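You operate a simulated robot arm through the tools that you are given. There is no shell and no other tool.

You are at the controls of a simulated robot arm. One attempt, no reset.

JOB
Stand each of the four markers in the holder of its colour.

It is judged by the outcome, as a careful person would: the job done as asked, and still so three seconds after it is handed in. It fails if anything else is knocked over, pushed out of place, dropped, spilled or broken.

ROBOT AND FRAMES
A 7-joint arm with a two-finger parallel gripper, fixed in place. Base frame: the origin is on the floor under the middle of its stand, x ahead of it, y to its left, z up; the work surface is at about z = 0.9. Lengths are in m, angles in rad, forces in N, time in s.
It reaches about 0.91 m from its shoulder. Its first joint turns from -2.897 to 2.897 rad. Payload 3.43 kg.
The tool frame sits at the grasp point between the pads (the TCP): z along the fingers, y along the line on which they close. The tips reach 0.03 m beyond it. The gripper opens to 0.094 m. The fingers are 0.028 m wide and 0.01 m thick; the gripper's body (0.05 by 0.096 m) begins 0.055 m behind the TCP.
Orientation is told as [roll, pitch, yaw] about the base's x, y, z axes, in that order, counted from this pose: with the fingers straight down and closing along the base's y, the tool's x points along the base's -x, its y along +y and its z along -z.

CONTROLS
- The arm moves only by the tool play_rows. Its argument "steps" is a list of rows, each a list of 7 numbers: the shift along the tool's x, y, z in m, then the turn, a rotation vector about the tool's x, y, z in rad, then the opening in per cent of the stroke, from 0 (shut) to 100 (fully open). In form: [[dx, dy, dz, rx, ry, rz, claw], ...]. A call has 1 to 20 rows; each row is the pose to reach, as a shift and turn from the pose commanded when the call began, along the tool's axes at that moment. Each row takes 0.2 s and may step no farther than 0.05 m and 0.15 rad from the row before; otherwise, or with a gripper value out of range, the whole call is refused. A pose out of reach is approached as far as the arm can. The call stops where the force on the tool passes 40 N (or 10 N more than at its start, if that is more) or the arm is blocked; 0.2 s more then pass. Each finger travels about 0.045 m/s and halts on what it meets, pressing with about 39 N; the grip force reading is that of the motor and also rises with nothing between the fingers. The clock runs only during rows and for 0.2 s after the last one: add rows that repeat a pose to give the fingers time. The reply holds the time, the measured pose of the TCP, the force on the tool along the base axes, the opening and the grip force, in the units named above and with some noise, with the torque about the TCP (base axes, N m) and any sound that the robot's microphone picked up, and new pictures: "pictures" is both (left out), scene, wrist or none.
- Cameras (640 x 400 px; columns grow to the right, rows downward): "scene" is fixed at [0.4009, -0.6514, 1.6868]; the picture's right is [0.17, 0.99, 0.00], its down [0.92, -0.15, -0.37] and it looks along [-0.36, 0.06, -0.93] (base axes); focal length 338 px, centre (320, 200). "wrist" rides on the gripper at [0.076, 0.014, -0.103] in the tool frame; the picture's right is [-0.18, 0.98, 0.00], its down [-0.75, -0.14, -0.64] and it looks along [-0.63, -0.12, 0.77] (tool axes); focal length 243 px, centre (320, 200). There is no depth. A picture from a camera that has moved, and an enlarged one, comes with that camera's place and axes in the base frame and with its lens.
- move_column(by): slides the trunk up (or, below 0, down) by that many m; the arm rides with it, the base frame stays. It gives what a move gives, with no picture.
- enlarge(camera, box): a new picture of the part [left, top, right, bottom] of that camera's present view, enlarged. No time passes.
- sign_off(): hands the job in; it is judged then, once.

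Nothing tells you positions but the pictures and the camera data. Unless the task says otherwise, let go and move clear before handing in.

The tools are called after ">>>" by a JSON object that holds its "api" and its "payload". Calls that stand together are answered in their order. play_rows: Moves the arm, as the interface text tells. Its arguments: {"type":"object","properties":{"steps":{"type":"array","items":{"type":"array","items":{"type":"number"}}},"pictures":{"type":"string","enum":["both","scene","wrist","none"]}},"required":["steps"]} The other tools are called the same way: move_column (by) moves the trunk up or down; enlarge (camera, box) takes an enlarged picture of a part of a camera's view; sign_off () hands the job in.

At the start:

```text
time_s: 0.0
tcp_pos: [0.1283, -0.455, 1.217]
tool_rot: [0.0, -0.001, 0.001]
ft_force: [-0.7, 0.3, 0.3]
moment: [0.01, -0.01, -0.01]
width: 0.0941
grasp_force: 0.1
trunk travel left (down, up): [-0.5, 0.11]
```

scene: 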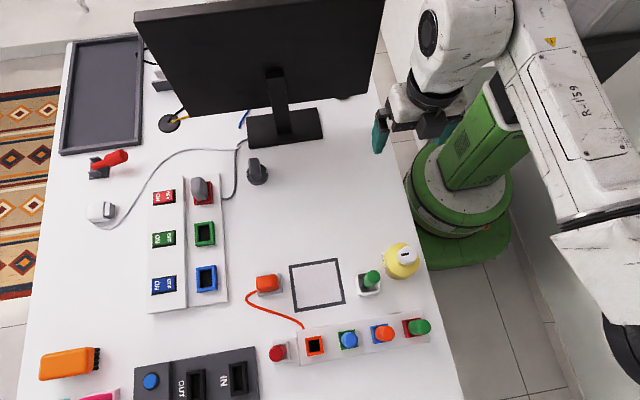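
wrist: 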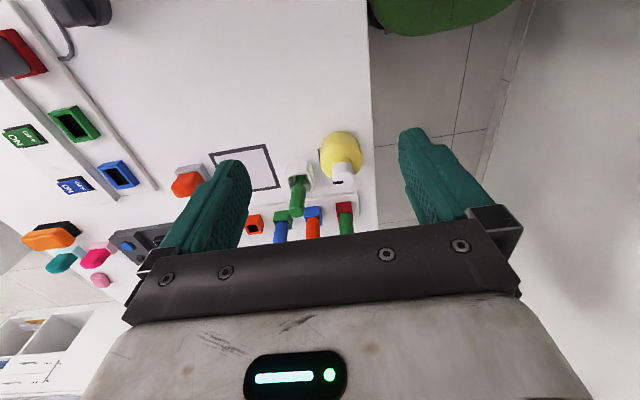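

I see a table with a monitor, panels and, near the front right, a row of four coloured holders (orange, green, blue, red) with markers standing in the wrong ones. I'll enlarge the views to work out which marker is where.

>>> {"api": "enlarge", "payload": {"camera": "scene", "box": [230, 230, 450, 380]}}

>>> {"api": "enlarge", "payload": {"camera": "wrist", "box": [150, 110, 390, 260]}}

>>> {"api": "enlarge", "payload": {"camera": "scene", "box": [0, 0, 640, 400]}}

```text
2.67 times, centred on (340, 305) of scene
camera zoom: at [0.4009, -0.6514, 1.6868], right [0.17, 0.99, 0.0], down [0.92, -0.15, -0.37], along [-0.36, 0.06, -0.93], focal length 901 px, centre (267, -80)
```

zoom: 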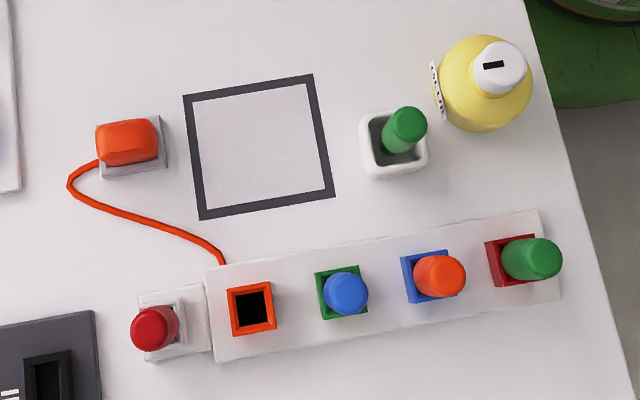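

```text
2.67 times, centred on (270, 185) of wrist
camera zoom: at [0.0527, -0.4413, 1.3202], right [0.18, 0.98, 0.0], down [0.75, -0.14, 0.64], along [0.63, -0.12, -0.77], focal length 647 px, centre (453, 240)
```

zoom: 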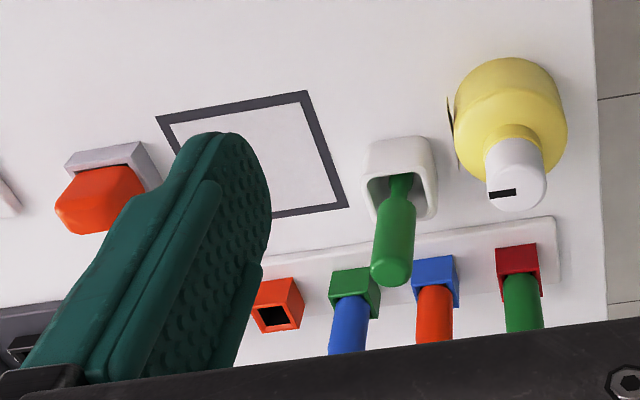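

```text
1.00 times, centred on (320, 200) of scene (not enlarged: the box is as wide or as high as the picture)
camera zoom: at [0.4009, -0.6514, 1.6868], right [0.17, 0.99, 0.0], down [0.92, -0.15, -0.37], along [-0.36, 0.06, -0.93], focal length 338 px, centre (320, 200)
```

zoom: 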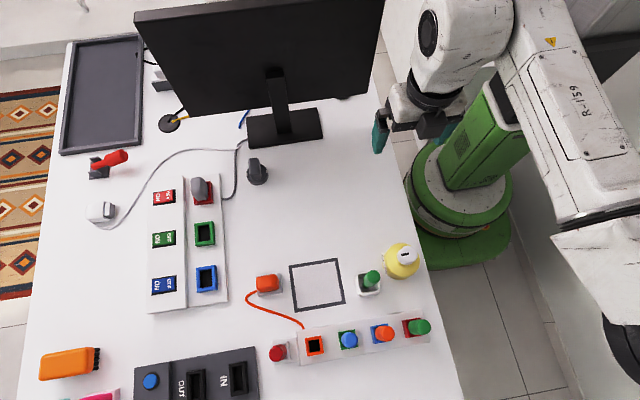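

The orange holder is empty, the blue marker stands in green, the orange one in blue, and a green one in red. I need to identify the red marker, so I'm zooming in on the red items and others nearby.

>>> {"api": "enlarge", "payload": {"camera": "scene", "box": [255, 325, 335, 375]}}

>>> {"api": "enlarge", "payload": {"camera": "scene", "box": [70, 130, 230, 230]}}

>>> {"api": "enlarge", "payload": {"camera": "scene", "box": [340, 235, 450, 345]}}

>>> {"api": "enlarge", "payload": {"camera": "scene", "box": [20, 320, 260, 400]}}

>>> {"api": "enlarge", "payload": {"camera": "wrist", "box": [0, 200, 200, 400]}}

```text
8.00 times, centred on (295, 350) of scene
camera zoom: at [0.4009, -0.6514, 1.6868], right [0.17, 0.99, 0.0], down [0.92, -0.15, -0.37], along [-0.36, 0.06, -0.93], focal length 2703 px, centre (520, -1000)
```

zoom: 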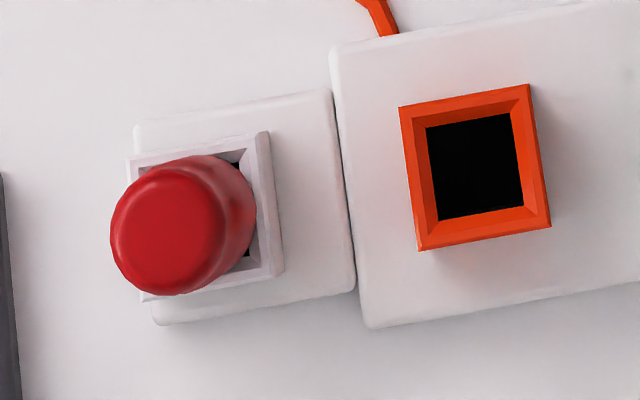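

```text
4.00 times, centred on (150, 180) of scene
camera zoom: at [0.4009, -0.6514, 1.6868], right [0.17, 0.99, 0.0], down [0.92, -0.15, -0.37], along [-0.36, 0.06, -0.93], focal length 1352 px, centre (1000, 280)
```

zoom: 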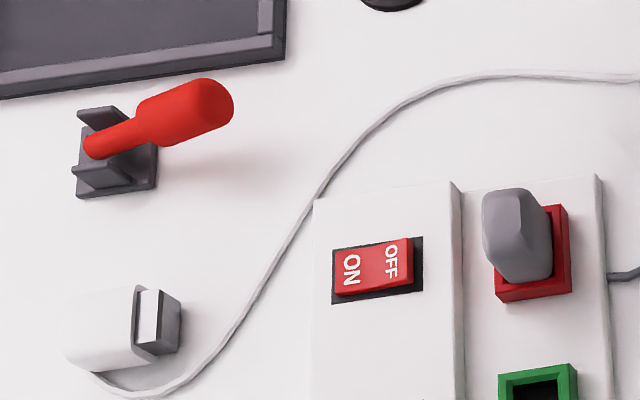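

```text
3.64 times, centred on (395, 290) of scene
camera zoom: at [0.4009, -0.6514, 1.6868], right [0.17, 0.99, 0.0], down [0.92, -0.15, -0.37], along [-0.36, 0.06, -0.93], focal length 1229 px, centre (47, -127)
```

zoom: 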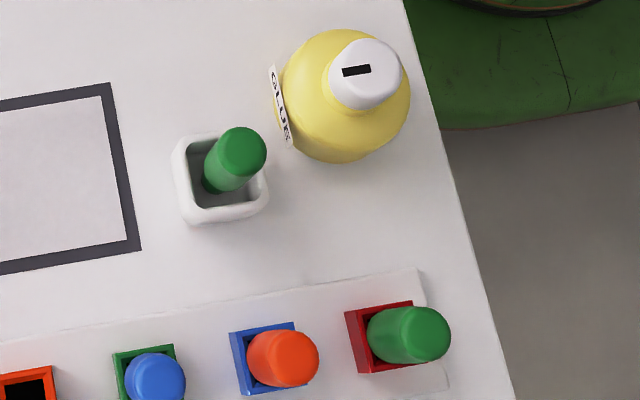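

```text
2.67 times, centred on (140, 360) of scene
camera zoom: at [0.4009, -0.6514, 1.6868], right [0.17, 0.99, 0.0], down [0.92, -0.15, -0.37], along [-0.36, 0.06, -0.93], focal length 901 px, centre (800, -227)
```

zoom: 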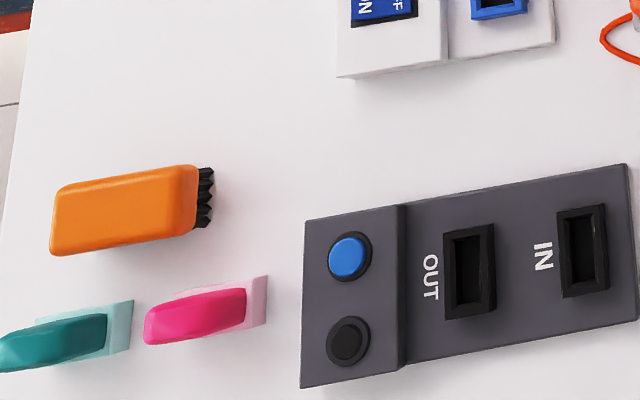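

```text
2.00 times, centred on (100, 300) of wrist
camera zoom: at [0.0527, -0.4413, 1.3202], right [0.18, 0.98, 0.0], down [0.75, -0.14, 0.64], along [0.63, -0.12, -0.77], focal length 485 px, centre (760, 0)
```

zoom: 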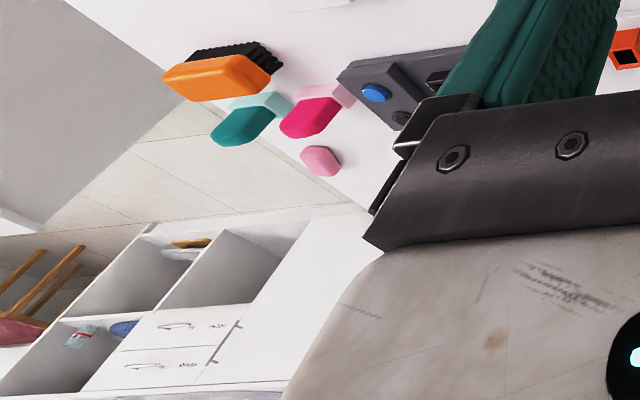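

The fourth marker (red) stands in a plain white spare holder to the left of the board, so one pass needs no parking spot: orange→orange, blue→blue, green→green, red→red. I'm moving the wrist camera closer to the row to measure it.

>>> {"api": "play_rows", "payload": {"steps": [[-0.025, -0.02, 0, 0, 0, 0, 100], [-0.05, -0.04, 0, 0, 0, 0, 100], [-0.075, -0.06, 0, 0, 0, 0, 100], [-0.1, -0.08, 0, 0, 0, 0, 100], [-0.125, -0.1, 0, 0, 0, 0, 100], [-0.15, -0.115, 0, 0, 0, 0, 100], [-0.165, -0.13, 0, 0, 0, 0, 100], [-0.17, -0.135, 0, 0, 0, 0, 100], [-0.17, -0.135, 0, 0, 0, 0, 100]]}}

```text
time_s: 2.0
tcp_pos: [0.2976, -0.5896, 1.2166]
tool_rot: [0.002, 0.001, 0.0]
ft_force: [-0.2, 0.6, -0.1]
moment: [0.0, 0.0, 0.03]
width: 0.094
grasp_force: 0.0
trunk travel left (down, up): [-0.5, 0.11]
camera wrist: at [0.2221, -0.5761, 1.3205], right [0.18, 0.98, 0.0], down [0.75, -0.14, 0.64], along [0.63, -0.12, -0.77], focal length 243 px, centre (320, 200)
```

scene: 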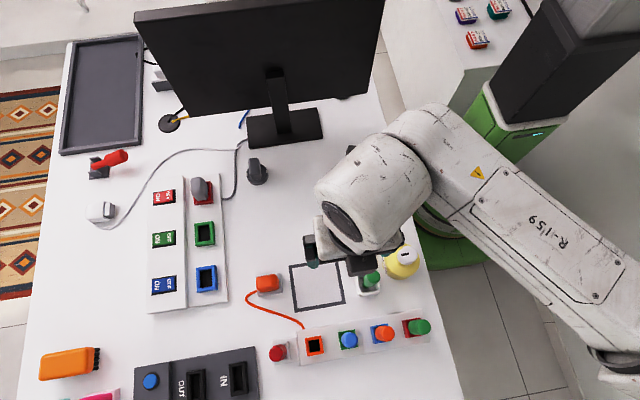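
wrist: 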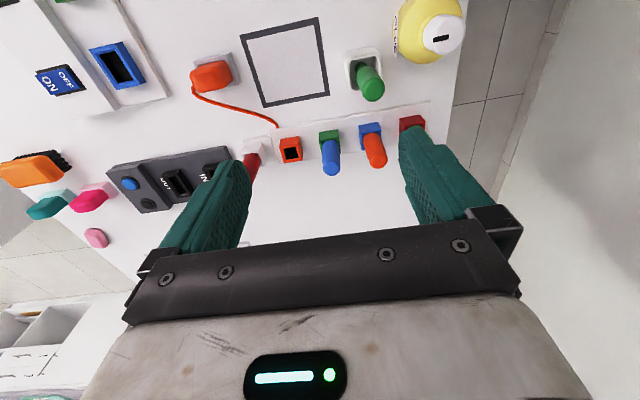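

>>> {"api": "enlarge", "payload": {"camera": "wrist", "box": [230, 100, 430, 200]}}

>>> {"api": "enlarge", "payload": {"camera": "scene", "box": [260, 310, 440, 370]}}

```text
3.20 times, centred on (330, 150) of wrist
camera zoom: at [0.2221, -0.5761, 1.3205], right [0.18, 0.98, 0.0], down [0.75, -0.14, 0.64], along [0.63, -0.12, -0.77], focal length 776 px, centre (288, 360)
```

zoom: 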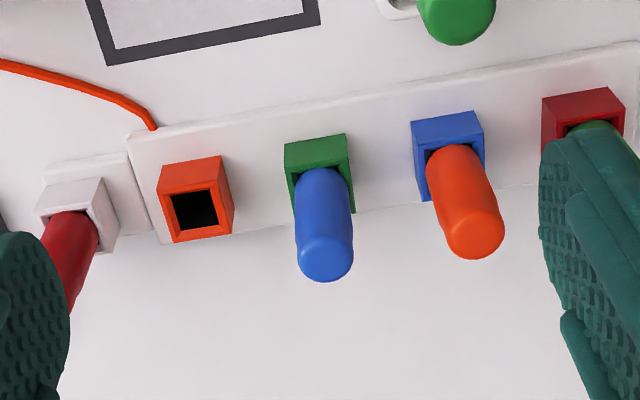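

```text
3.56 times, centred on (350, 340) of scene
camera zoom: at [0.4009, -0.6514, 1.6868], right [0.17, 0.99, 0.0], down [0.92, -0.15, -0.37], along [-0.36, 0.06, -0.93], focal length 1202 px, centre (213, -298)
```

zoom: 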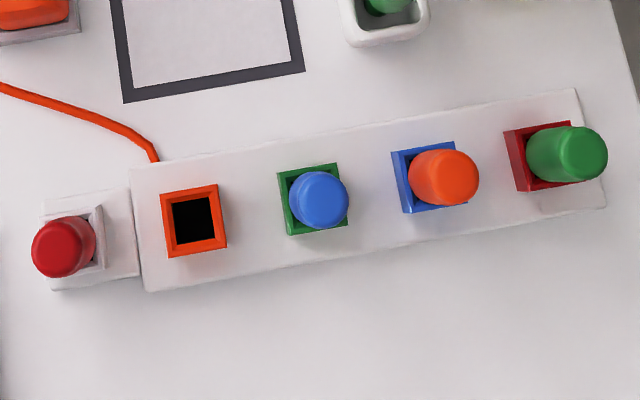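

The row runs along y at about x=0.422: orange holder at y≈-0.665, green at -0.597, blue at -0.528, red near -0.46. Holder tops are at z≈0.94 and marker tops at z≈1.01. I'm going above the orange marker (in the blue holder) with the fingers half open to check the alignment.

>>> {"api": "play_rows", "payload": {"steps": [[-0.03, 0.015, 0, 0, 0, 0, 53], [-0.06, 0.03, 0, 0, 0, 0, 53], [-0.09, 0.045, 0, 0, 0, 0, 53], [-0.115, 0.058, 0, 0, 0, 0, 53], [-0.124, 0.062, 0.02, 0, 0, 0, 53], [-0.124, 0.062, 0.05, 0, 0, 0, 53], [-0.124, 0.062, 0.08, 0, 0, 0, 53], [-0.124, 0.062, 0.105, 0, 0, 0, 53], [-0.124, 0.062, 0.117, 0, 0, 0, 53], [-0.124, 0.062, 0.117, 0, 0, 0, 53]]}}

```text
time_s: 4.2
tcp_pos: [0.4225, -0.5272, 1.0988]
tool_rot: [0.001, 0.002, 0.0]
ft_force: [0.5, -0.5, 0.2]
moment: [0.01, 0.0, 0.03]
width: 0.0494
grasp_force: 0.1
trunk travel left (down, up): [-0.5, 0.11]
camera wrist: at [0.3461, -0.5137, 1.2022], right [0.18, 0.98, 0.0], down [0.75, -0.14, 0.64], along [0.63, -0.12, -0.77], focal length 243 px, centre (320, 200)
```

scene: 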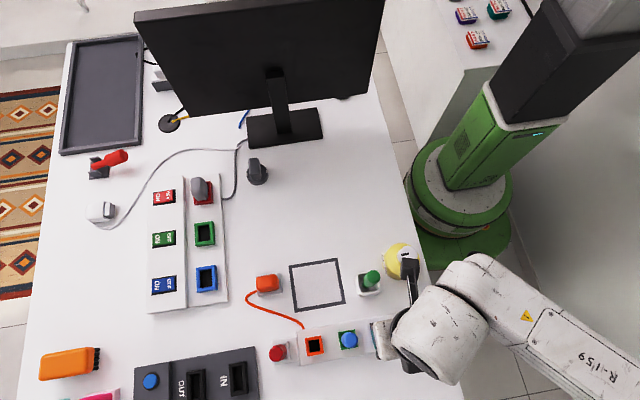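
wrist: 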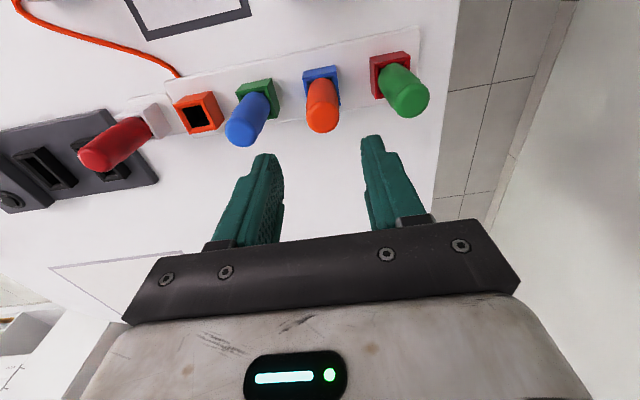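

>>> {"api": "enlarge", "payload": {"camera": "wrist", "box": [220, 40, 440, 180]}}

>>> {"api": "enlarge", "payload": {"camera": "scene", "box": [330, 230, 530, 400]}}

```text
2.86 times, centred on (330, 110) of wrist
camera zoom: at [0.3461, -0.5137, 1.2022], right [0.18, 0.98, 0.0], down [0.75, -0.14, 0.64], along [0.63, -0.12, -0.77], focal length 693 px, centre (291, 457)
```

zoom: 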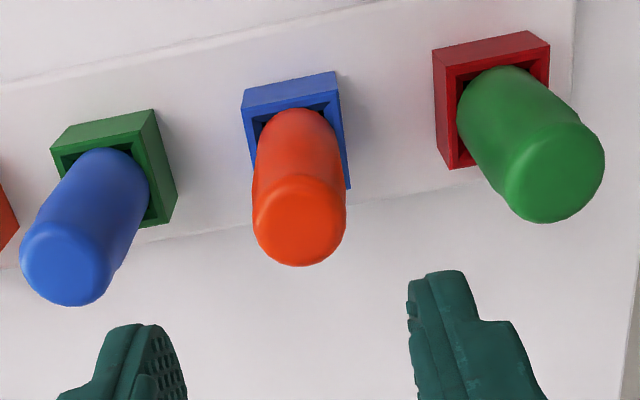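

```text
2.35 times, centred on (430, 315) of scene
camera zoom: at [0.4009, -0.6514, 1.6868], right [0.17, 0.99, 0.0], down [0.92, -0.15, -0.37], along [-0.36, 0.06, -0.93], focal length 795 px, centre (61, -71)
```

zoom: 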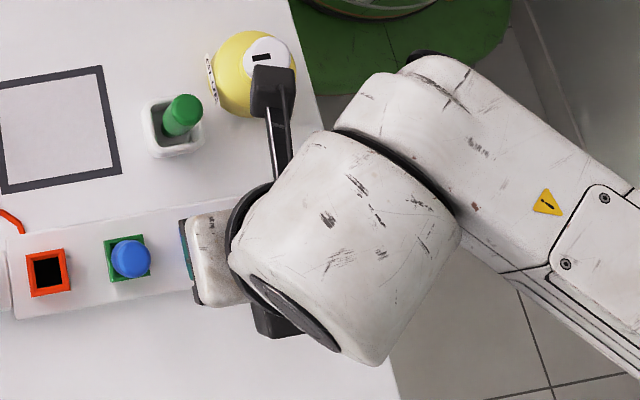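

The wrist view puts the orange marker about 2–3 mm toward +y of the fingers' midline, and the holder spacing measures 0.070 m. I'm shifting to match and lowering around the marker without closing yet.

>>> {"api": "play_rows", "payload": {"steps": [[0.001, 0.003, 0.02, 0, 0, 0, 53], [0.001, 0.003, 0.04, 0, 0, 0, 53], [0.001, 0.003, 0.06, 0, 0, 0, 53], [0.001, 0.003, 0.08, 0, 0, 0, 53], [0.001, 0.003, 0.1, 0, 0, 0, 53], [0.001, 0.003, 0.117, 0, 0, 0, 53], [0.001, 0.003, 0.117, 0, 0, 0, 53]]}}

>>> {"api": "enlarge", "payload": {"camera": "wrist", "box": [200, 60, 440, 210]}}

```text
time_s: 5.8
tcp_pos: [0.4229, -0.5264, 0.9823]
tool_rot: [0.0, 0.0, 0.0]
ft_force: [0.1, 0.5, 1.0]
moment: [-0.01, 0.03, 0.01]
width: 0.0503
grasp_force: 0.0
trunk travel left (down, up): [-0.5, 0.11]
camera wrist: at [0.3465, -0.512, 1.0858], right [0.18, 0.98, 0.0], down [0.75, -0.14, 0.64], along [0.63, -0.12, -0.77], focal length 243 px, centre (320, 200)
```

scene: 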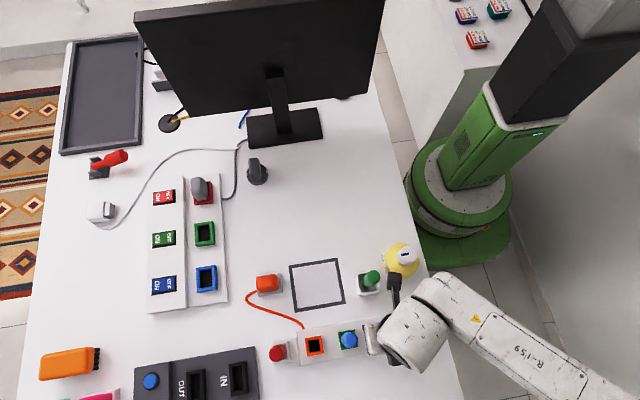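
wrist: 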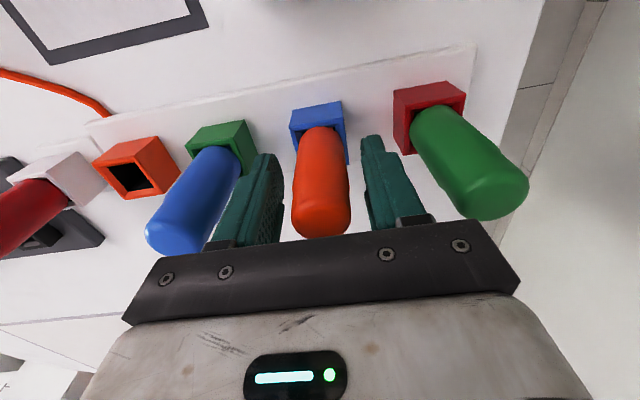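

```text
2.67 times, centred on (320, 135) of wrist
camera zoom: at [0.3465, -0.512, 1.0858], right [0.18, 0.98, 0.0], down [0.75, -0.14, 0.64], along [0.63, -0.12, -0.77], focal length 647 px, centre (320, 373)
```

zoom: 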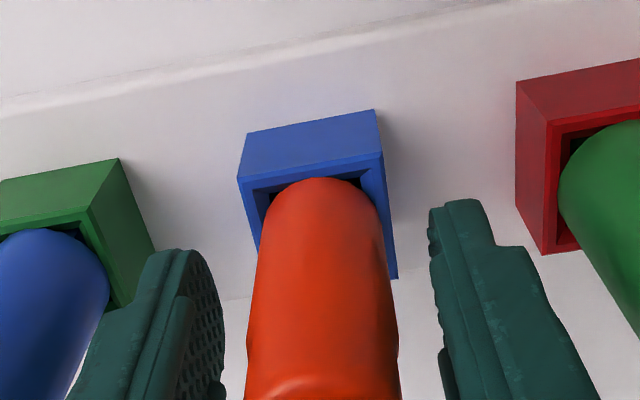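

The fingers straddle the orange marker with about 1 cm on each side and the tips clear of the holder. I'm closing the grip now.

>>> {"api": "play_rows", "payload": {"steps": [[0, 0, 0, 0, 0, 0, 30], [0, 0, 0, 0, 0, 0, 20], [0, 0, 0, 0, 0, 0, 10], [0, 0, 0, 0, 0, 0, 10], [0, 0, 0, 0, 0, 0, 10]], "pictures": "wrist"}}

>>> {"api": "enlarge", "payload": {"camera": "wrist", "box": [200, 60, 440, 210]}}

```text
time_s: 7.0
tcp_pos: [0.4225, -0.5256, 0.9824]
tool_rot: [0.002, 0.001, 0.001]
ft_force: [-0.7, 10.8, 2.0]
moment: [0.33, -0.02, -0.08]
width: 0.0276
grasp_force: 38.6
trunk travel left (down, up): [-0.5, 0.11]
camera wrist: at [0.3465, -0.5113, 1.086], right [0.18, 0.98, 0.0], down [0.75, -0.14, 0.64], along [0.63, -0.12, -0.77], focal length 243 px, centre (320, 200)
```

wrist: 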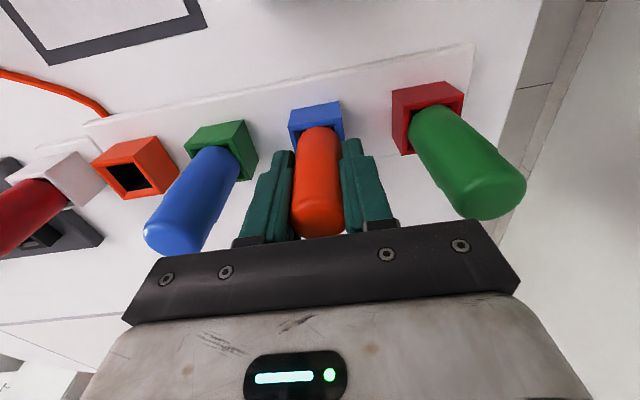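

```text
2.67 times, centred on (320, 135) of wrist
camera zoom: at [0.3465, -0.5113, 1.086], right [0.18, 0.98, 0.0], down [0.75, -0.14, 0.64], along [0.63, -0.12, -0.77], focal length 647 px, centre (320, 373)
```

zoom: 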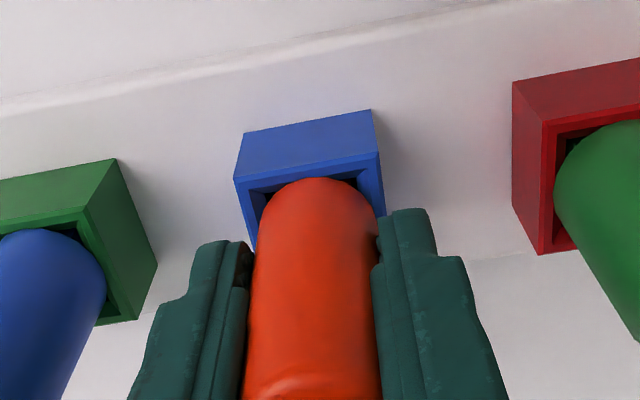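

The marker is gripped (27.6 mm wide), with about 11 N of side force from the holder wall. I'll nudge toward +y to centre the marker in the hole and use the force to calibrate its true position.

>>> {"api": "play_rows", "payload": {"steps": [[0, 0.001, 0, 0, 0, 0, 10], [0, 0.001, 0, 0, 0, 0, 10]], "pictures": "none"}}

>>> {"api": "play_rows", "payload": {"steps": [[0, 0.001, 0, 0, 0, 0, 10], [0, 0.001, 0, 0, 0, 0, 10]], "pictures": "none"}}

```text
time_s: 7.6
tcp_pos: [0.4215, -0.5251, 0.9833]
tool_rot: [0.0, 0.0, -0.001]
ft_force: [0.7, 4.5, 0.6]
moment: [0.28, -0.05, -0.01]
width: 0.0275
grasp_force: 38.9
trunk travel left (down, up): [-0.5, 0.11]
```

```text
time_s: 8.2
tcp_pos: [0.4223, -0.5237, 0.9841]
tool_rot: [0.0, 0.0, 0.002]
ft_force: [0.6, 0.9, -0.1]
moment: [0.0, 0.0, 0.0]
width: 0.0274
grasp_force: 39.3
trunk travel left (down, up): [-0.5, 0.11]
```

>>> {"api": "play_rows", "payload": {"steps": [[0, 0.001, 0, 0, 0, 0, 10], [0, 0.001, 0, 0, 0, 0, 10]], "pictures": "none"}}

>>> {"api": "play_rows", "payload": {"steps": [[0, 0.001, 0, 0, 0, 0, 10], [0, 0.001, 0, 0, 0, 0, 10]], "pictures": "none"}}

```text
time_s: 8.8
tcp_pos: [0.4216, -0.5227, 0.9824]
tool_rot: [-0.001, 0.001, -0.002]
ft_force: [-0.6, -5.7, -1.6]
moment: [-0.22, 0.01, -0.01]
width: 0.0277
grasp_force: 39.7
trunk travel left (down, up): [-0.5, 0.11]
```

```text
time_s: 9.4
tcp_pos: [0.4208, -0.5227, 0.9843]
tool_rot: [-0.002, 0.0, 0.0]
ft_force: [-0.5, -10.3, -1.6]
moment: [-0.6, 0.07, 0.04]
width: 0.0277
grasp_force: 38.7
trunk travel left (down, up): [-0.5, 0.11]
```

The free zone is centred near commanded y=-0.523, with only about ±0.4 mm of play, so alignment has to be tight. I'll go back to centre and probe x the same way.

>>> {"api": "play_rows", "payload": {"steps": [[0, -0.002, 0, 0, 0, 0, 10], [0.001, -0.002, 0, 0, 0, 0, 10], [0.001, -0.002, 0, 0, 0, 0, 10]], "pictures": "none"}}

>>> {"api": "play_rows", "payload": {"steps": [[-0.001, 0, 0, 0, 0, 0, 10], [-0.002, 0, 0, 0, 0, 0, 10], [-0.002, 0, 0, 0, 0, 0, 10]], "pictures": "none"}}

```text
time_s: 10.2
tcp_pos: [0.4208, -0.5223, 0.9823]
tool_rot: [0.0, -0.002, 0.001]
ft_force: [5.6, 1.6, 5.3]
moment: [-0.65, 0.11, -0.06]
width: 0.0275
grasp_force: 39.0
trunk travel left (down, up): [-0.5, 0.11]
```

```text
time_s: 11.0
tcp_pos: [0.4222, -0.5227, 0.9833]
tool_rot: [-0.001, 0.002, -0.003]
ft_force: [-0.1, 4.4, 8.6]
moment: [-0.37, -0.08, 0.0]
width: 0.0272
grasp_force: 39.2
trunk travel left (down, up): [-0.5, 0.11]
```

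The x play is similarly small and further probing only loads the marker. I'll return to the mid position and lift straight up slowly, watching the force.

>>> {"api": "play_rows", "payload": {"steps": [[0.001, 0, -0.003, 0, 0, 0, 10], [0.001, 0, -0.008, 0, 0, 0, 10], [0.001, 0, -0.014, 0, 0, 0, 10], [0.001, 0, -0.02, 0, 0, 0, 10], [0.001, 0, -0.02, 0, 0, 0, 10]], "pictures": "wrist"}}

>>> {"api": "enlarge", "payload": {"camera": "wrist", "box": [200, 60, 440, 210]}}

```text
time_s: 12.2
tcp_pos: [0.4207, -0.5244, 1.0022]
tool_rot: [-0.001, 0.0, 0.0]
ft_force: [-0.6, -4.7, -0.9]
moment: [-0.34, 0.06, -0.01]
width: 0.0274
grasp_force: 38.7
trunk travel left (down, up): [-0.5, 0.11]
camera wrist: at [0.3452, -0.5088, 1.106], right [0.18, 0.98, 0.0], down [0.75, -0.14, 0.64], along [0.63, -0.12, -0.77], focal length 243 px, centre (320, 200)
```

wrist: 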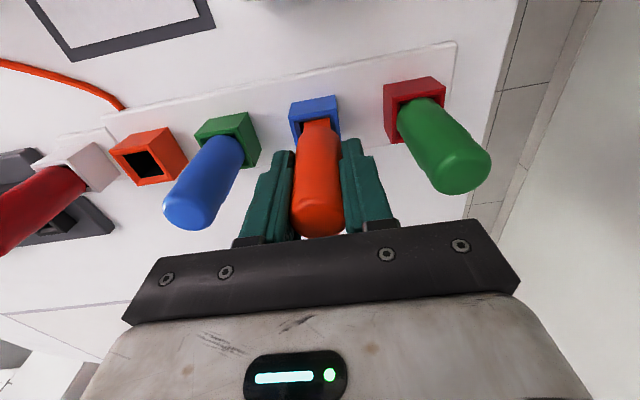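

```text
2.67 times, centred on (320, 135) of wrist
camera zoom: at [0.3452, -0.5088, 1.106], right [0.18, 0.98, 0.0], down [0.75, -0.14, 0.64], along [0.63, -0.12, -0.77], focal length 647 px, centre (320, 373)
```

zoom: 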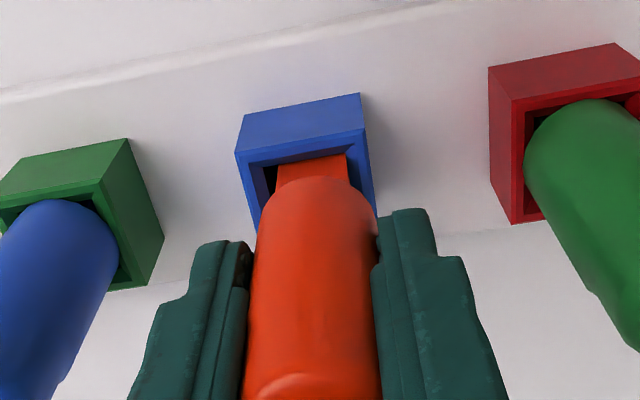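

The marker turns out to have a square peg below its round body, so the orientation must be kept. I'm continuing to lift until the peg is clear of the blue holder and up to travel height.

>>> {"api": "play_rows", "payload": {"steps": [[0, 0, -0.006, 0, 0, 0, 10], [0, 0, -0.012, 0, 0, 0, 10], [0, 0, -0.02, 0, 0, 0, 10], [0, 0, -0.028, 0, 0, 0, 10], [0, 0, -0.028, 0, 0, 0, 10]], "pictures": "wrist"}}

>>> {"api": "enlarge", "payload": {"camera": "wrist", "box": [200, 60, 440, 210]}}

```text
time_s: 13.4
tcp_pos: [0.4202, -0.5225, 1.0312]
tool_rot: [0.0, 0.001, 0.0]
ft_force: [0.5, 0.5, -0.5]
moment: [-0.03, -0.01, 0.01]
width: 0.0275
grasp_force: 38.9
trunk travel left (down, up): [-0.5, 0.11]
camera wrist: at [0.3451, -0.5084, 1.1344], right [0.18, 0.98, 0.0], down [0.75, -0.14, 0.64], along [0.63, -0.12, -0.77], focal length 243 px, centre (320, 200)
```

wrist: 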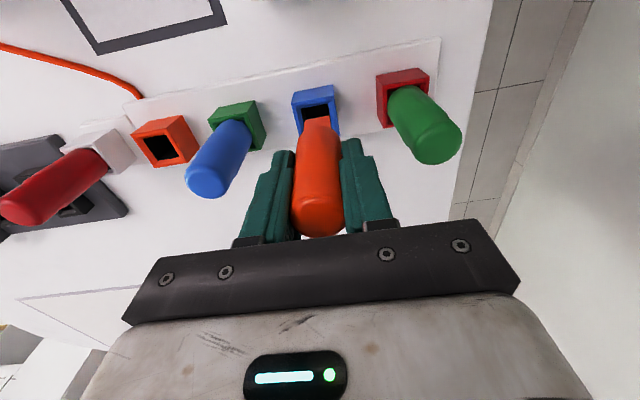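

```text
2.67 times, centred on (320, 135) of wrist
camera zoom: at [0.3451, -0.5084, 1.1344], right [0.18, 0.98, 0.0], down [0.75, -0.14, 0.64], along [0.63, -0.12, -0.77], focal length 647 px, centre (320, 373)
```

zoom: 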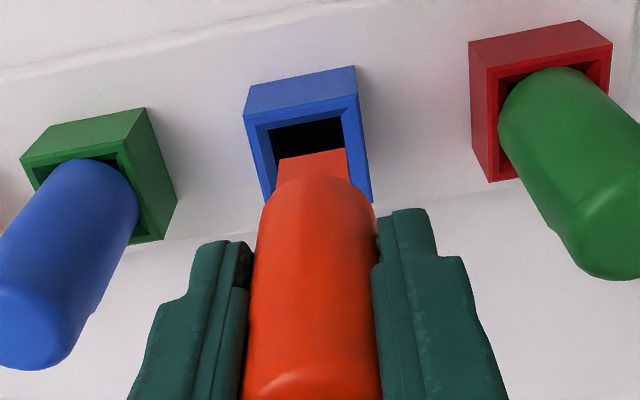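

>>> {"api": "enlarge", "payload": {"camera": "wrist", "box": [280, 80, 360, 130]}}

```text
8.00 times, centred on (320, 105) of wrist
camera zoom: at [0.3451, -0.5084, 1.1344], right [0.18, 0.98, 0.0], down [0.75, -0.14, 0.64], along [0.63, -0.12, -0.77], focal length 1941 px, centre (320, 960)
```

zoom: 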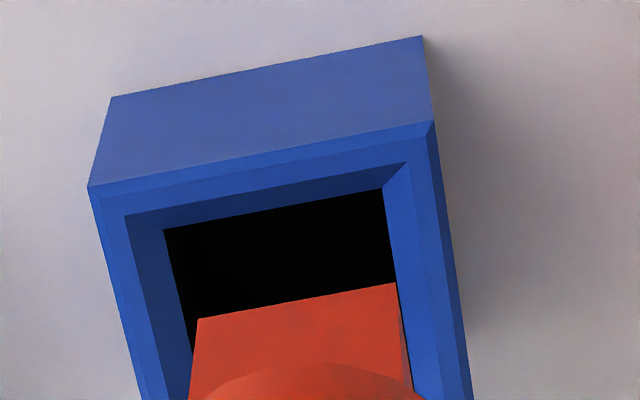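

The peg is aligned with the square hole in yaw, and sits about 2.4 mm to +y of the blue hole's centre in the tool frame. I'll lift over the blue marker, move 0.142 m toward −y, and come down to the same height above the orange holder to check the fit before inserting.

>>> {"api": "play_rows", "payload": {"steps": [[0, 0, -0.03, 0, 0, 0, 10], [0, 0, -0.06, 0, 0, 0, 10], [0, 0, -0.085, 0, 0, 0, 10], [0, -0.025, -0.085, 0, 0, 0, 10], [0, -0.05, -0.085, 0, 0, 0, 10], [0, -0.075, -0.085, 0, 0, 0, 10], [0, -0.1, -0.085, 0, 0, 0, 10], [0, -0.125, -0.085, 0, 0, 0, 10], [0, -0.1419, -0.085, 0, 0, 0, 10], [0, -0.1419, -0.085, 0, 0, 0, 10], [0, -0.1419, -0.06, 0, 0, 0, 10], [0, -0.1419, -0.035, 0, 0, 0, 10], [0, -0.1419, -0.015, 0, 0, 0, 10], [0, -0.1419, 0, 0, 0, 0, 10], [0, -0.1419, 0, 0, 0, 0, 10]]}}

>>> {"api": "enlarge", "payload": {"camera": "wrist", "box": [280, 80, 360, 130]}}

```text
time_s: 16.6
tcp_pos: [0.4205, -0.6667, 1.0316]
tool_rot: [0.0, 0.001, 0.0]
ft_force: [0.3, 0.0, -0.5]
moment: [0.01, 0.0, 0.01]
width: 0.0277
grasp_force: 38.5
trunk travel left (down, up): [-0.5, 0.11]
camera wrist: at [0.3445, -0.6524, 1.1339], right [0.18, 0.98, 0.0], down [0.75, -0.14, 0.64], along [0.63, -0.12, -0.77], focal length 243 px, centre (320, 200)
```

scene: 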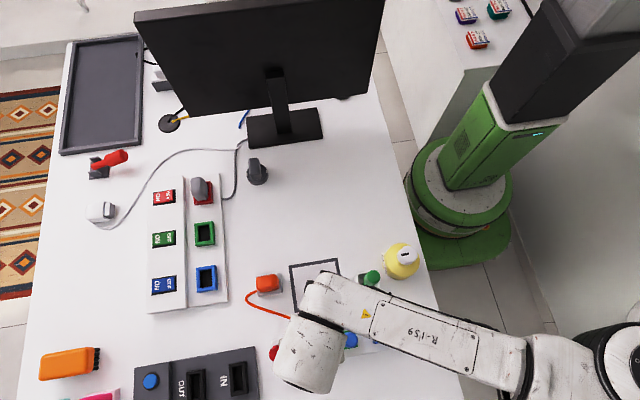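
wrist: 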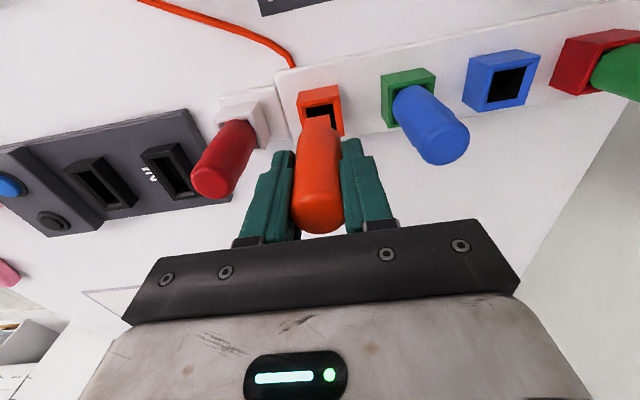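

```text
8.00 times, centred on (320, 105) of wrist
camera zoom: at [0.3445, -0.6524, 1.1339], right [0.18, 0.98, 0.0], down [0.75, -0.14, 0.64], along [0.63, -0.12, -0.77], focal length 1941 px, centre (320, 960)
```

zoom: 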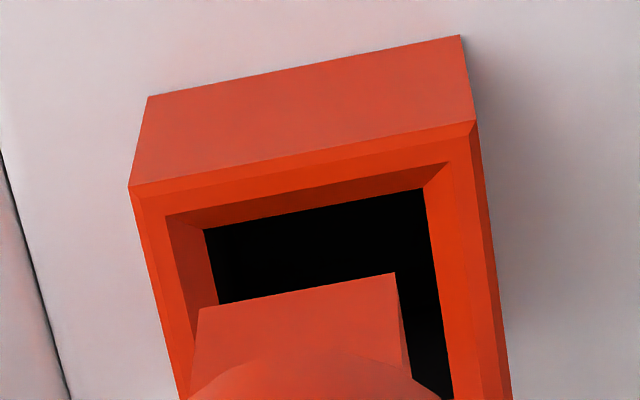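

>>> {"api": "enlarge", "payload": {"camera": "wrist", "box": [260, 110, 380, 245]}}

```text
2.96 times, centred on (320, 178) of wrist
camera zoom: at [0.3445, -0.6524, 1.1339], right [0.18, 0.98, 0.0], down [0.75, -0.14, 0.64], along [0.63, -0.12, -0.77], focal length 719 px, centre (320, 267)
```

zoom: 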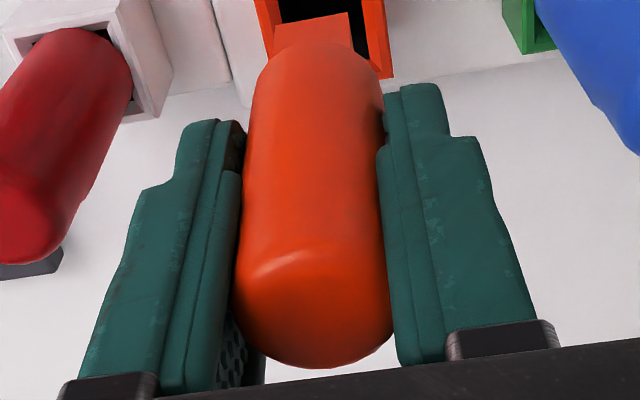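

The orange hole is about 1.7 mm to +y of the peg. I'll shift by +2 mm and lower to just above the rim to check again.

>>> {"api": "play_rows", "payload": {"steps": [[0, 0.002, 0.004, 0, 0, 0, 10], [0, 0.002, 0.008, 0, 0, 0, 10], [0, 0.002, 0.012, 0, 0, 0, 10], [0, 0.002, 0.012, 0, 0, 0, 10]], "pictures": "wrist"}}

>>> {"api": "enlarge", "payload": {"camera": "wrist", "box": [280, 80, 360, 130]}}

```text
time_s: 17.6
tcp_pos: [0.4214, -0.6621, 1.0199]
tool_rot: [0.0, -0.001, -0.001]
ft_force: [-0.3, -0.1, 0.0]
moment: [-0.01, -0.01, 0.01]
width: 0.0275
grasp_force: 38.9
trunk travel left (down, up): [-0.5, 0.11]
camera wrist: at [0.3454, -0.6493, 1.1218], right [0.18, 0.98, 0.0], down [0.75, -0.14, 0.64], along [0.63, -0.12, -0.77], focal length 243 px, centre (320, 200)
```

wrist: 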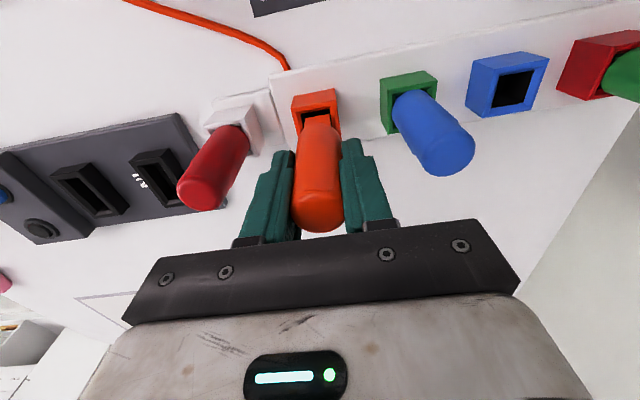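

```text
8.00 times, centred on (320, 105) of wrist
camera zoom: at [0.3454, -0.6493, 1.1218], right [0.18, 0.98, 0.0], down [0.75, -0.14, 0.64], along [0.63, -0.12, -0.77], focal length 1941 px, centre (320, 960)
```

zoom: 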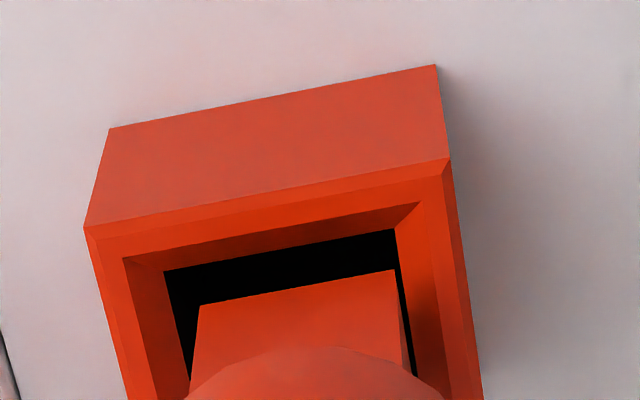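

>>> {"api": "play_rows", "payload": {"steps": [[0, 0, 0, 0, 0, 0, 10], [0, 0, 0, 0, 0, 0, 10], [0, 0, 0, 0, 0, 0, 10]], "pictures": "wrist"}}

>>> {"api": "enlarge", "payload": {"camera": "wrist", "box": [280, 80, 360, 130]}}

```text
time_s: 18.4
tcp_pos: [0.4206, -0.664, 1.0178]
tool_rot: [0.0, 0.0, 0.0]
ft_force: [-0.8, -0.8, 0.0]
moment: [0.02, 0.05, 0.01]
width: 0.0273
grasp_force: 39.2
trunk travel left (down, up): [-0.5, 0.11]
camera wrist: at [0.3455, -0.6493, 1.1219], right [0.18, 0.98, 0.0], down [0.75, -0.14, 0.64], along [0.63, -0.12, -0.77], focal length 243 px, centre (320, 200)
```

wrist: 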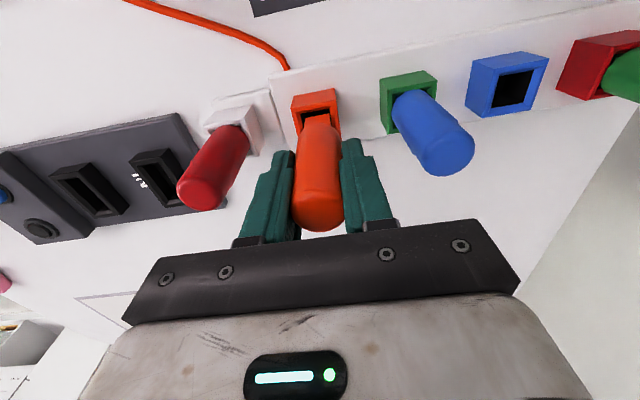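

```text
8.00 times, centred on (320, 105) of wrist
camera zoom: at [0.3455, -0.6493, 1.1219], right [0.18, 0.98, 0.0], down [0.75, -0.14, 0.64], along [0.63, -0.12, -0.77], focal length 1941 px, centre (320, 960)
```

zoom: 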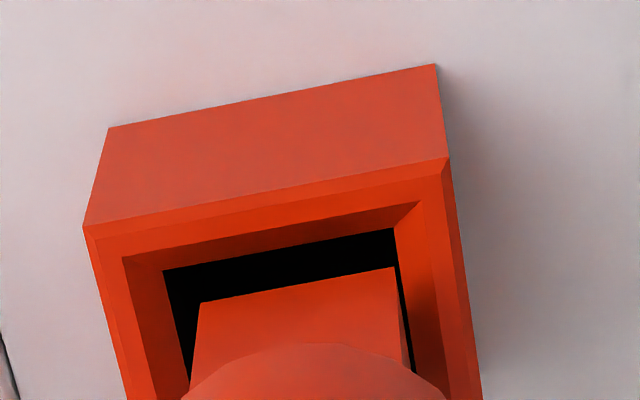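

The camera pose readout is steadier than the TCP readout and gives hole centres at y≈-0.665 and -0.525 (spacing 0.070). The peg needs about −1.3 mm in y and +1 mm in x, so I'm correcting and lowering slightly.

>>> {"api": "play_rows", "payload": {"steps": [[-0.001, -0.0013, 0.002, 0, 0, 0, 10], [-0.001, -0.0013, 0.005, 0, 0, 0, 10], [-0.001, -0.0013, 0.005, 0, 0, 0, 10]], "pictures": "wrist"}}

>>> {"api": "enlarge", "payload": {"camera": "wrist", "box": [280, 80, 360, 130]}}

```text
time_s: 19.2
tcp_pos: [0.4235, -0.6643, 1.0129]
tool_rot: [0.0, 0.001, 0.0]
ft_force: [0.2, 0.3, -0.9]
moment: [-0.02, -0.03, -0.02]
width: 0.0275
grasp_force: 39.1
trunk travel left (down, up): [-0.5, 0.11]
camera wrist: at [0.3468, -0.6509, 1.1163], right [0.18, 0.98, 0.0], down [0.75, -0.14, 0.64], along [0.63, -0.12, -0.77], focal length 243 px, centre (320, 200)
```

wrist: 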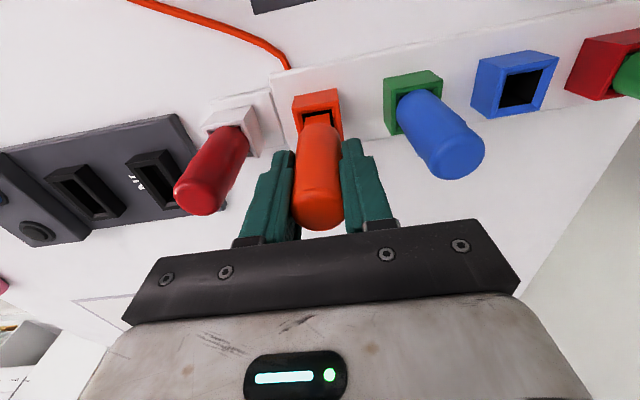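

```text
8.00 times, centred on (320, 105) of wrist
camera zoom: at [0.3468, -0.6509, 1.1163], right [0.18, 0.98, 0.0], down [0.75, -0.14, 0.64], along [0.63, -0.12, -0.77], focal length 1941 px, centre (320, 960)
```

zoom: 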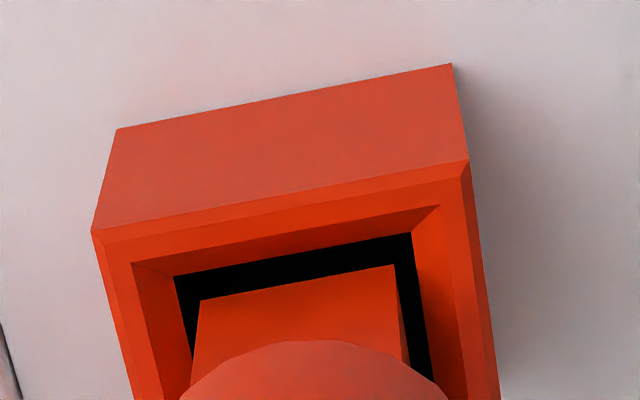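

The peg is now centred in the hole mouth in both directions. I'm lowering slowly into the orange holder while watching the force.

>>> {"api": "play_rows", "payload": {"steps": [[0, -0.0003, 0.004, 0, 0, 0, 10], [0, -0.0003, 0.008, 0, 0, 0, 10], [0, -0.0003, 0.012, 0, 0, 0, 10], [0, -0.0003, 0.016, 0, 0, 0, 10], [0, -0.0003, 0.016, 0, 0, 0, 10]], "pictures": "wrist"}}

>>> {"api": "enlarge", "payload": {"camera": "wrist", "box": [270, 70, 370, 140]}}

```text
time_s: 20.4
tcp_pos: [0.4218, -0.6652, 0.9977]
tool_rot: [-0.001, 0.001, 0.0]
ft_force: [0.4, 0.6, -0.9]
moment: [-0.01, -0.01, 0.02]
width: 0.0276
grasp_force: 38.9
trunk travel left (down, up): [-0.5, 0.11]
camera wrist: at [0.3466, -0.6515, 1.1008], right [0.18, 0.98, 0.0], down [0.75, -0.14, 0.64], along [0.63, -0.12, -0.77], focal length 243 px, centre (320, 200)
```

wrist: 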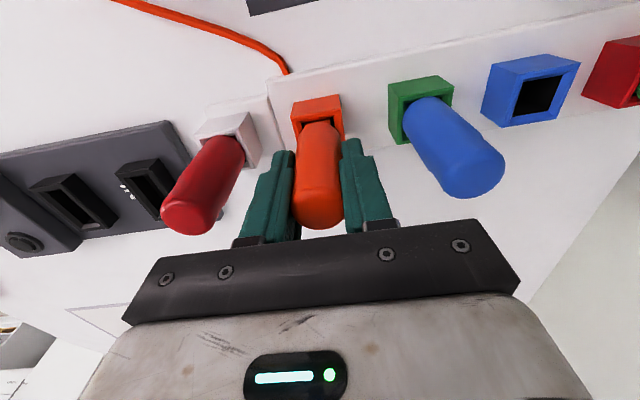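

```text
5.71 times, centred on (320, 105) of wrist
camera zoom: at [0.3466, -0.6515, 1.1008], right [0.18, 0.98, 0.0], down [0.75, -0.14, 0.64], along [0.63, -0.12, -0.77], focal length 1386 px, centre (320, 743)
```

zoom: 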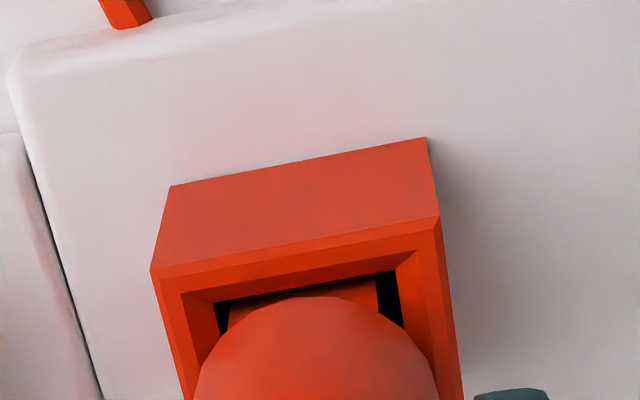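

>>> {"api": "play_rows", "payload": {"steps": [[0, 0.0006, 0.003, 0, 0, 0, 10], [0, 0.0006, 0.006, 0, 0, 0, 10], [0, 0.0006, 0.008, 0, 0, 0, 10], [0, 0.0006, 0.008, 0, 0, 0, 10]], "pictures": "wrist"}}

>>> {"api": "enlarge", "payload": {"camera": "wrist", "box": [270, 70, 370, 140]}}

```text
time_s: 21.4
tcp_pos: [0.4218, -0.6648, 0.9919]
tool_rot: [-0.002, 0.0, -0.001]
ft_force: [-0.1, 1.9, 15.0]
moment: [0.6, 0.19, -0.01]
width: 0.0275
grasp_force: 39.1
trunk travel left (down, up): [-0.5, 0.11]
camera wrist: at [0.3465, -0.6506, 1.0952], right [0.18, 0.98, 0.0], down [0.75, -0.14, 0.64], along [0.63, -0.12, -0.77], focal length 243 px, centre (320, 200)
```

wrist: 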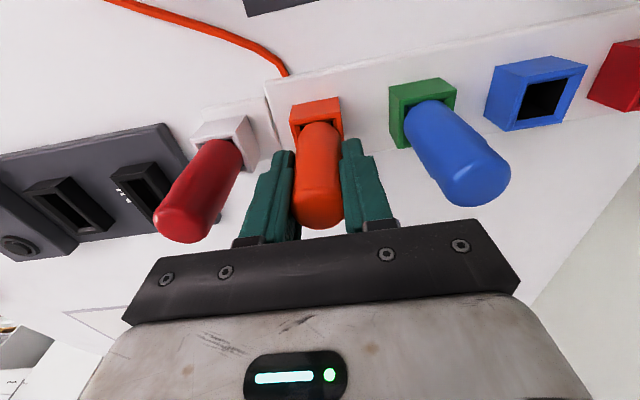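

```text
5.71 times, centred on (320, 105) of wrist
camera zoom: at [0.3465, -0.6506, 1.0952], right [0.18, 0.98, 0.0], down [0.75, -0.14, 0.64], along [0.63, -0.12, -0.77], focal length 1386 px, centre (320, 743)
```

zoom: 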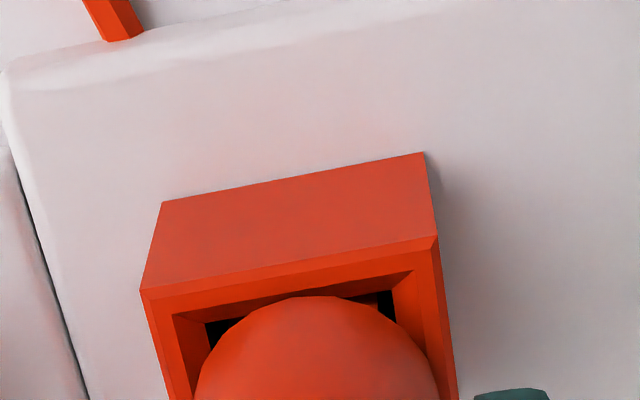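

The marker's lower edge is level with the seated height and the tool feels 15 N of upward support, so the orange marker looks seated. I'm easing the load and opening the fingers moderately.

>>> {"api": "play_rows", "payload": {"steps": [[0, 0, -0.001, 0, 0, 0, 10], [0, 0, -0.001, 0, 0, 0, 35], [0, 0, -0.001, 0, 0, 0, 45], [0, 0, -0.001, 0, 0, 0, 53], [0, 0, -0.001, 0, 0, 0, 53]], "pictures": "wrist"}}

>>> {"api": "enlarge", "payload": {"camera": "wrist", "box": [240, 70, 400, 240]}}

```text
time_s: 22.6
tcp_pos: [0.4225, -0.6654, 0.9908]
tool_rot: [0.001, 0.0, 0.001]
ft_force: [-0.4, 0.1, 0.0]
moment: [0.0, 0.01, 0.0]
width: 0.0497
grasp_force: 0.0
trunk travel left (down, up): [-0.5, 0.11]
camera wrist: at [0.3466, -0.6508, 1.0946], right [0.18, 0.98, 0.0], down [0.75, -0.14, 0.64], along [0.63, -0.12, -0.77], focal length 243 px, centre (320, 200)
```

wrist: 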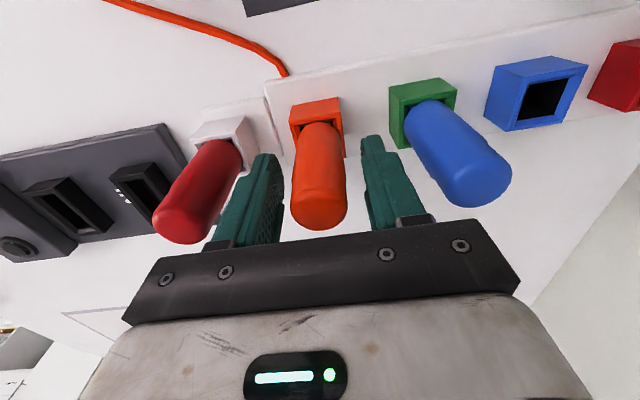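

```text
2.35 times, centred on (320, 155) of wrist
camera zoom: at [0.3466, -0.6508, 1.0946], right [0.18, 0.98, 0.0], down [0.75, -0.14, 0.64], along [0.63, -0.12, -0.77], focal length 571 px, centre (320, 306)
```

zoom: 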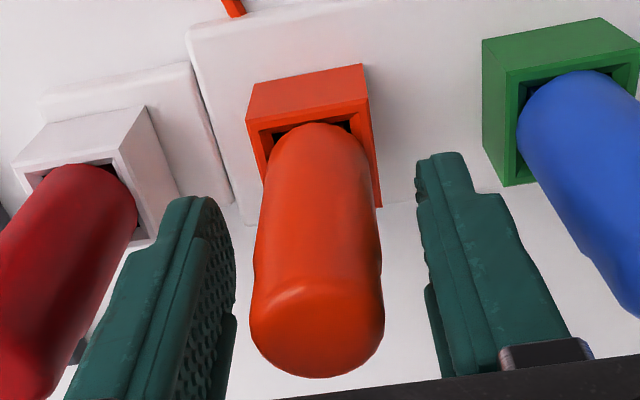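

Orange stands cleanly in its holder. Next I go up and over to the blue marker (in the green holder, y≈-0.595) and lower around it.

>>> {"api": "play_rows", "payload": {"steps": [[0, 0, -0.025, 0, 0, 0, 53], [0, 0, -0.055, 0, 0, 0, 53], [0, 0, -0.085, 0, 0, 0, 53], [0, 0.025, -0.085, 0, 0, 0, 53], [0, 0.05, -0.085, 0, 0, 0, 53], [0, 0.07, -0.085, 0, 0, 0, 53], [0, 0.07, -0.085, 0, 0, 0, 53]], "pictures": "both"}}

>>> {"api": "enlarge", "payload": {"camera": "wrist", "box": [240, 70, 400, 170]}}

```text
time_s: 24.2
tcp_pos: [0.4217, -0.5922, 1.0763]
tool_rot: [0.0, 0.0, 0.0]
ft_force: [0.8, 0.3, -0.2]
moment: [0.02, -0.04, 0.03]
width: 0.0499
grasp_force: 0.0
trunk travel left (down, up): [-0.5, 0.11]
camera wrist: at [0.3462, -0.5791, 1.1788], right [0.18, 0.98, 0.0], down [0.75, -0.14, 0.64], along [0.63, -0.12, -0.77], focal length 243 px, centre (320, 200)
```

scene: 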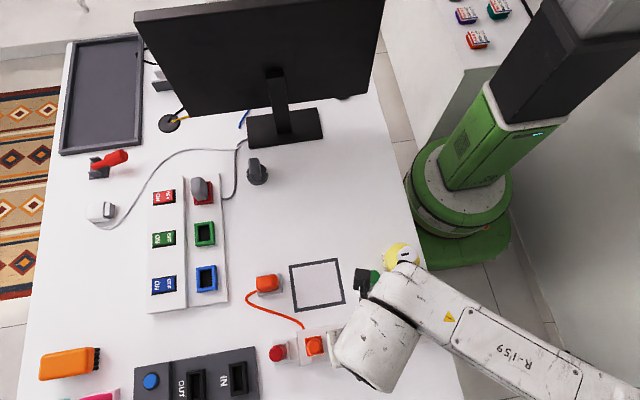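
wrist: 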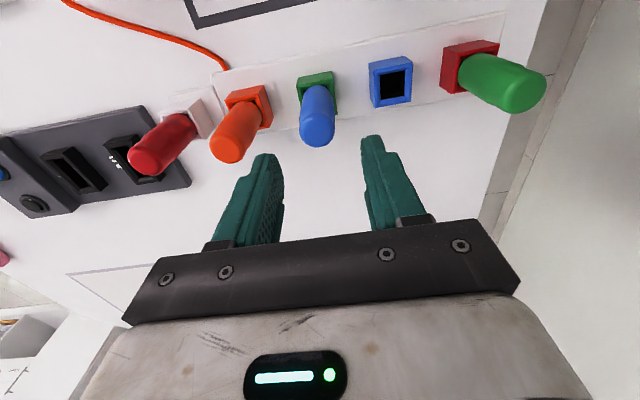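

```text
4.00 times, centred on (320, 120) of wrist
camera zoom: at [0.3462, -0.5791, 1.1788], right [0.18, 0.98, 0.0], down [0.75, -0.14, 0.64], along [0.63, -0.12, -0.77], focal length 970 px, centre (320, 520)
```

zoom: 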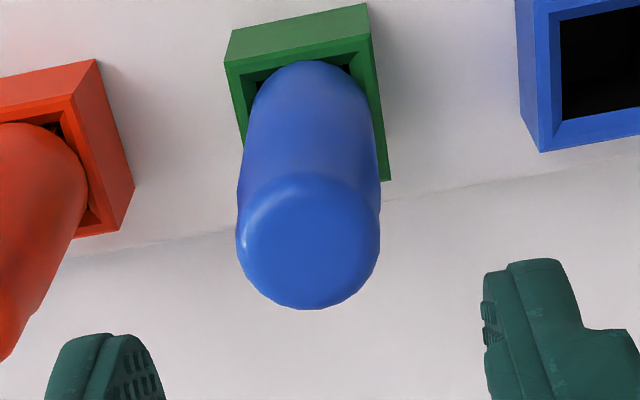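

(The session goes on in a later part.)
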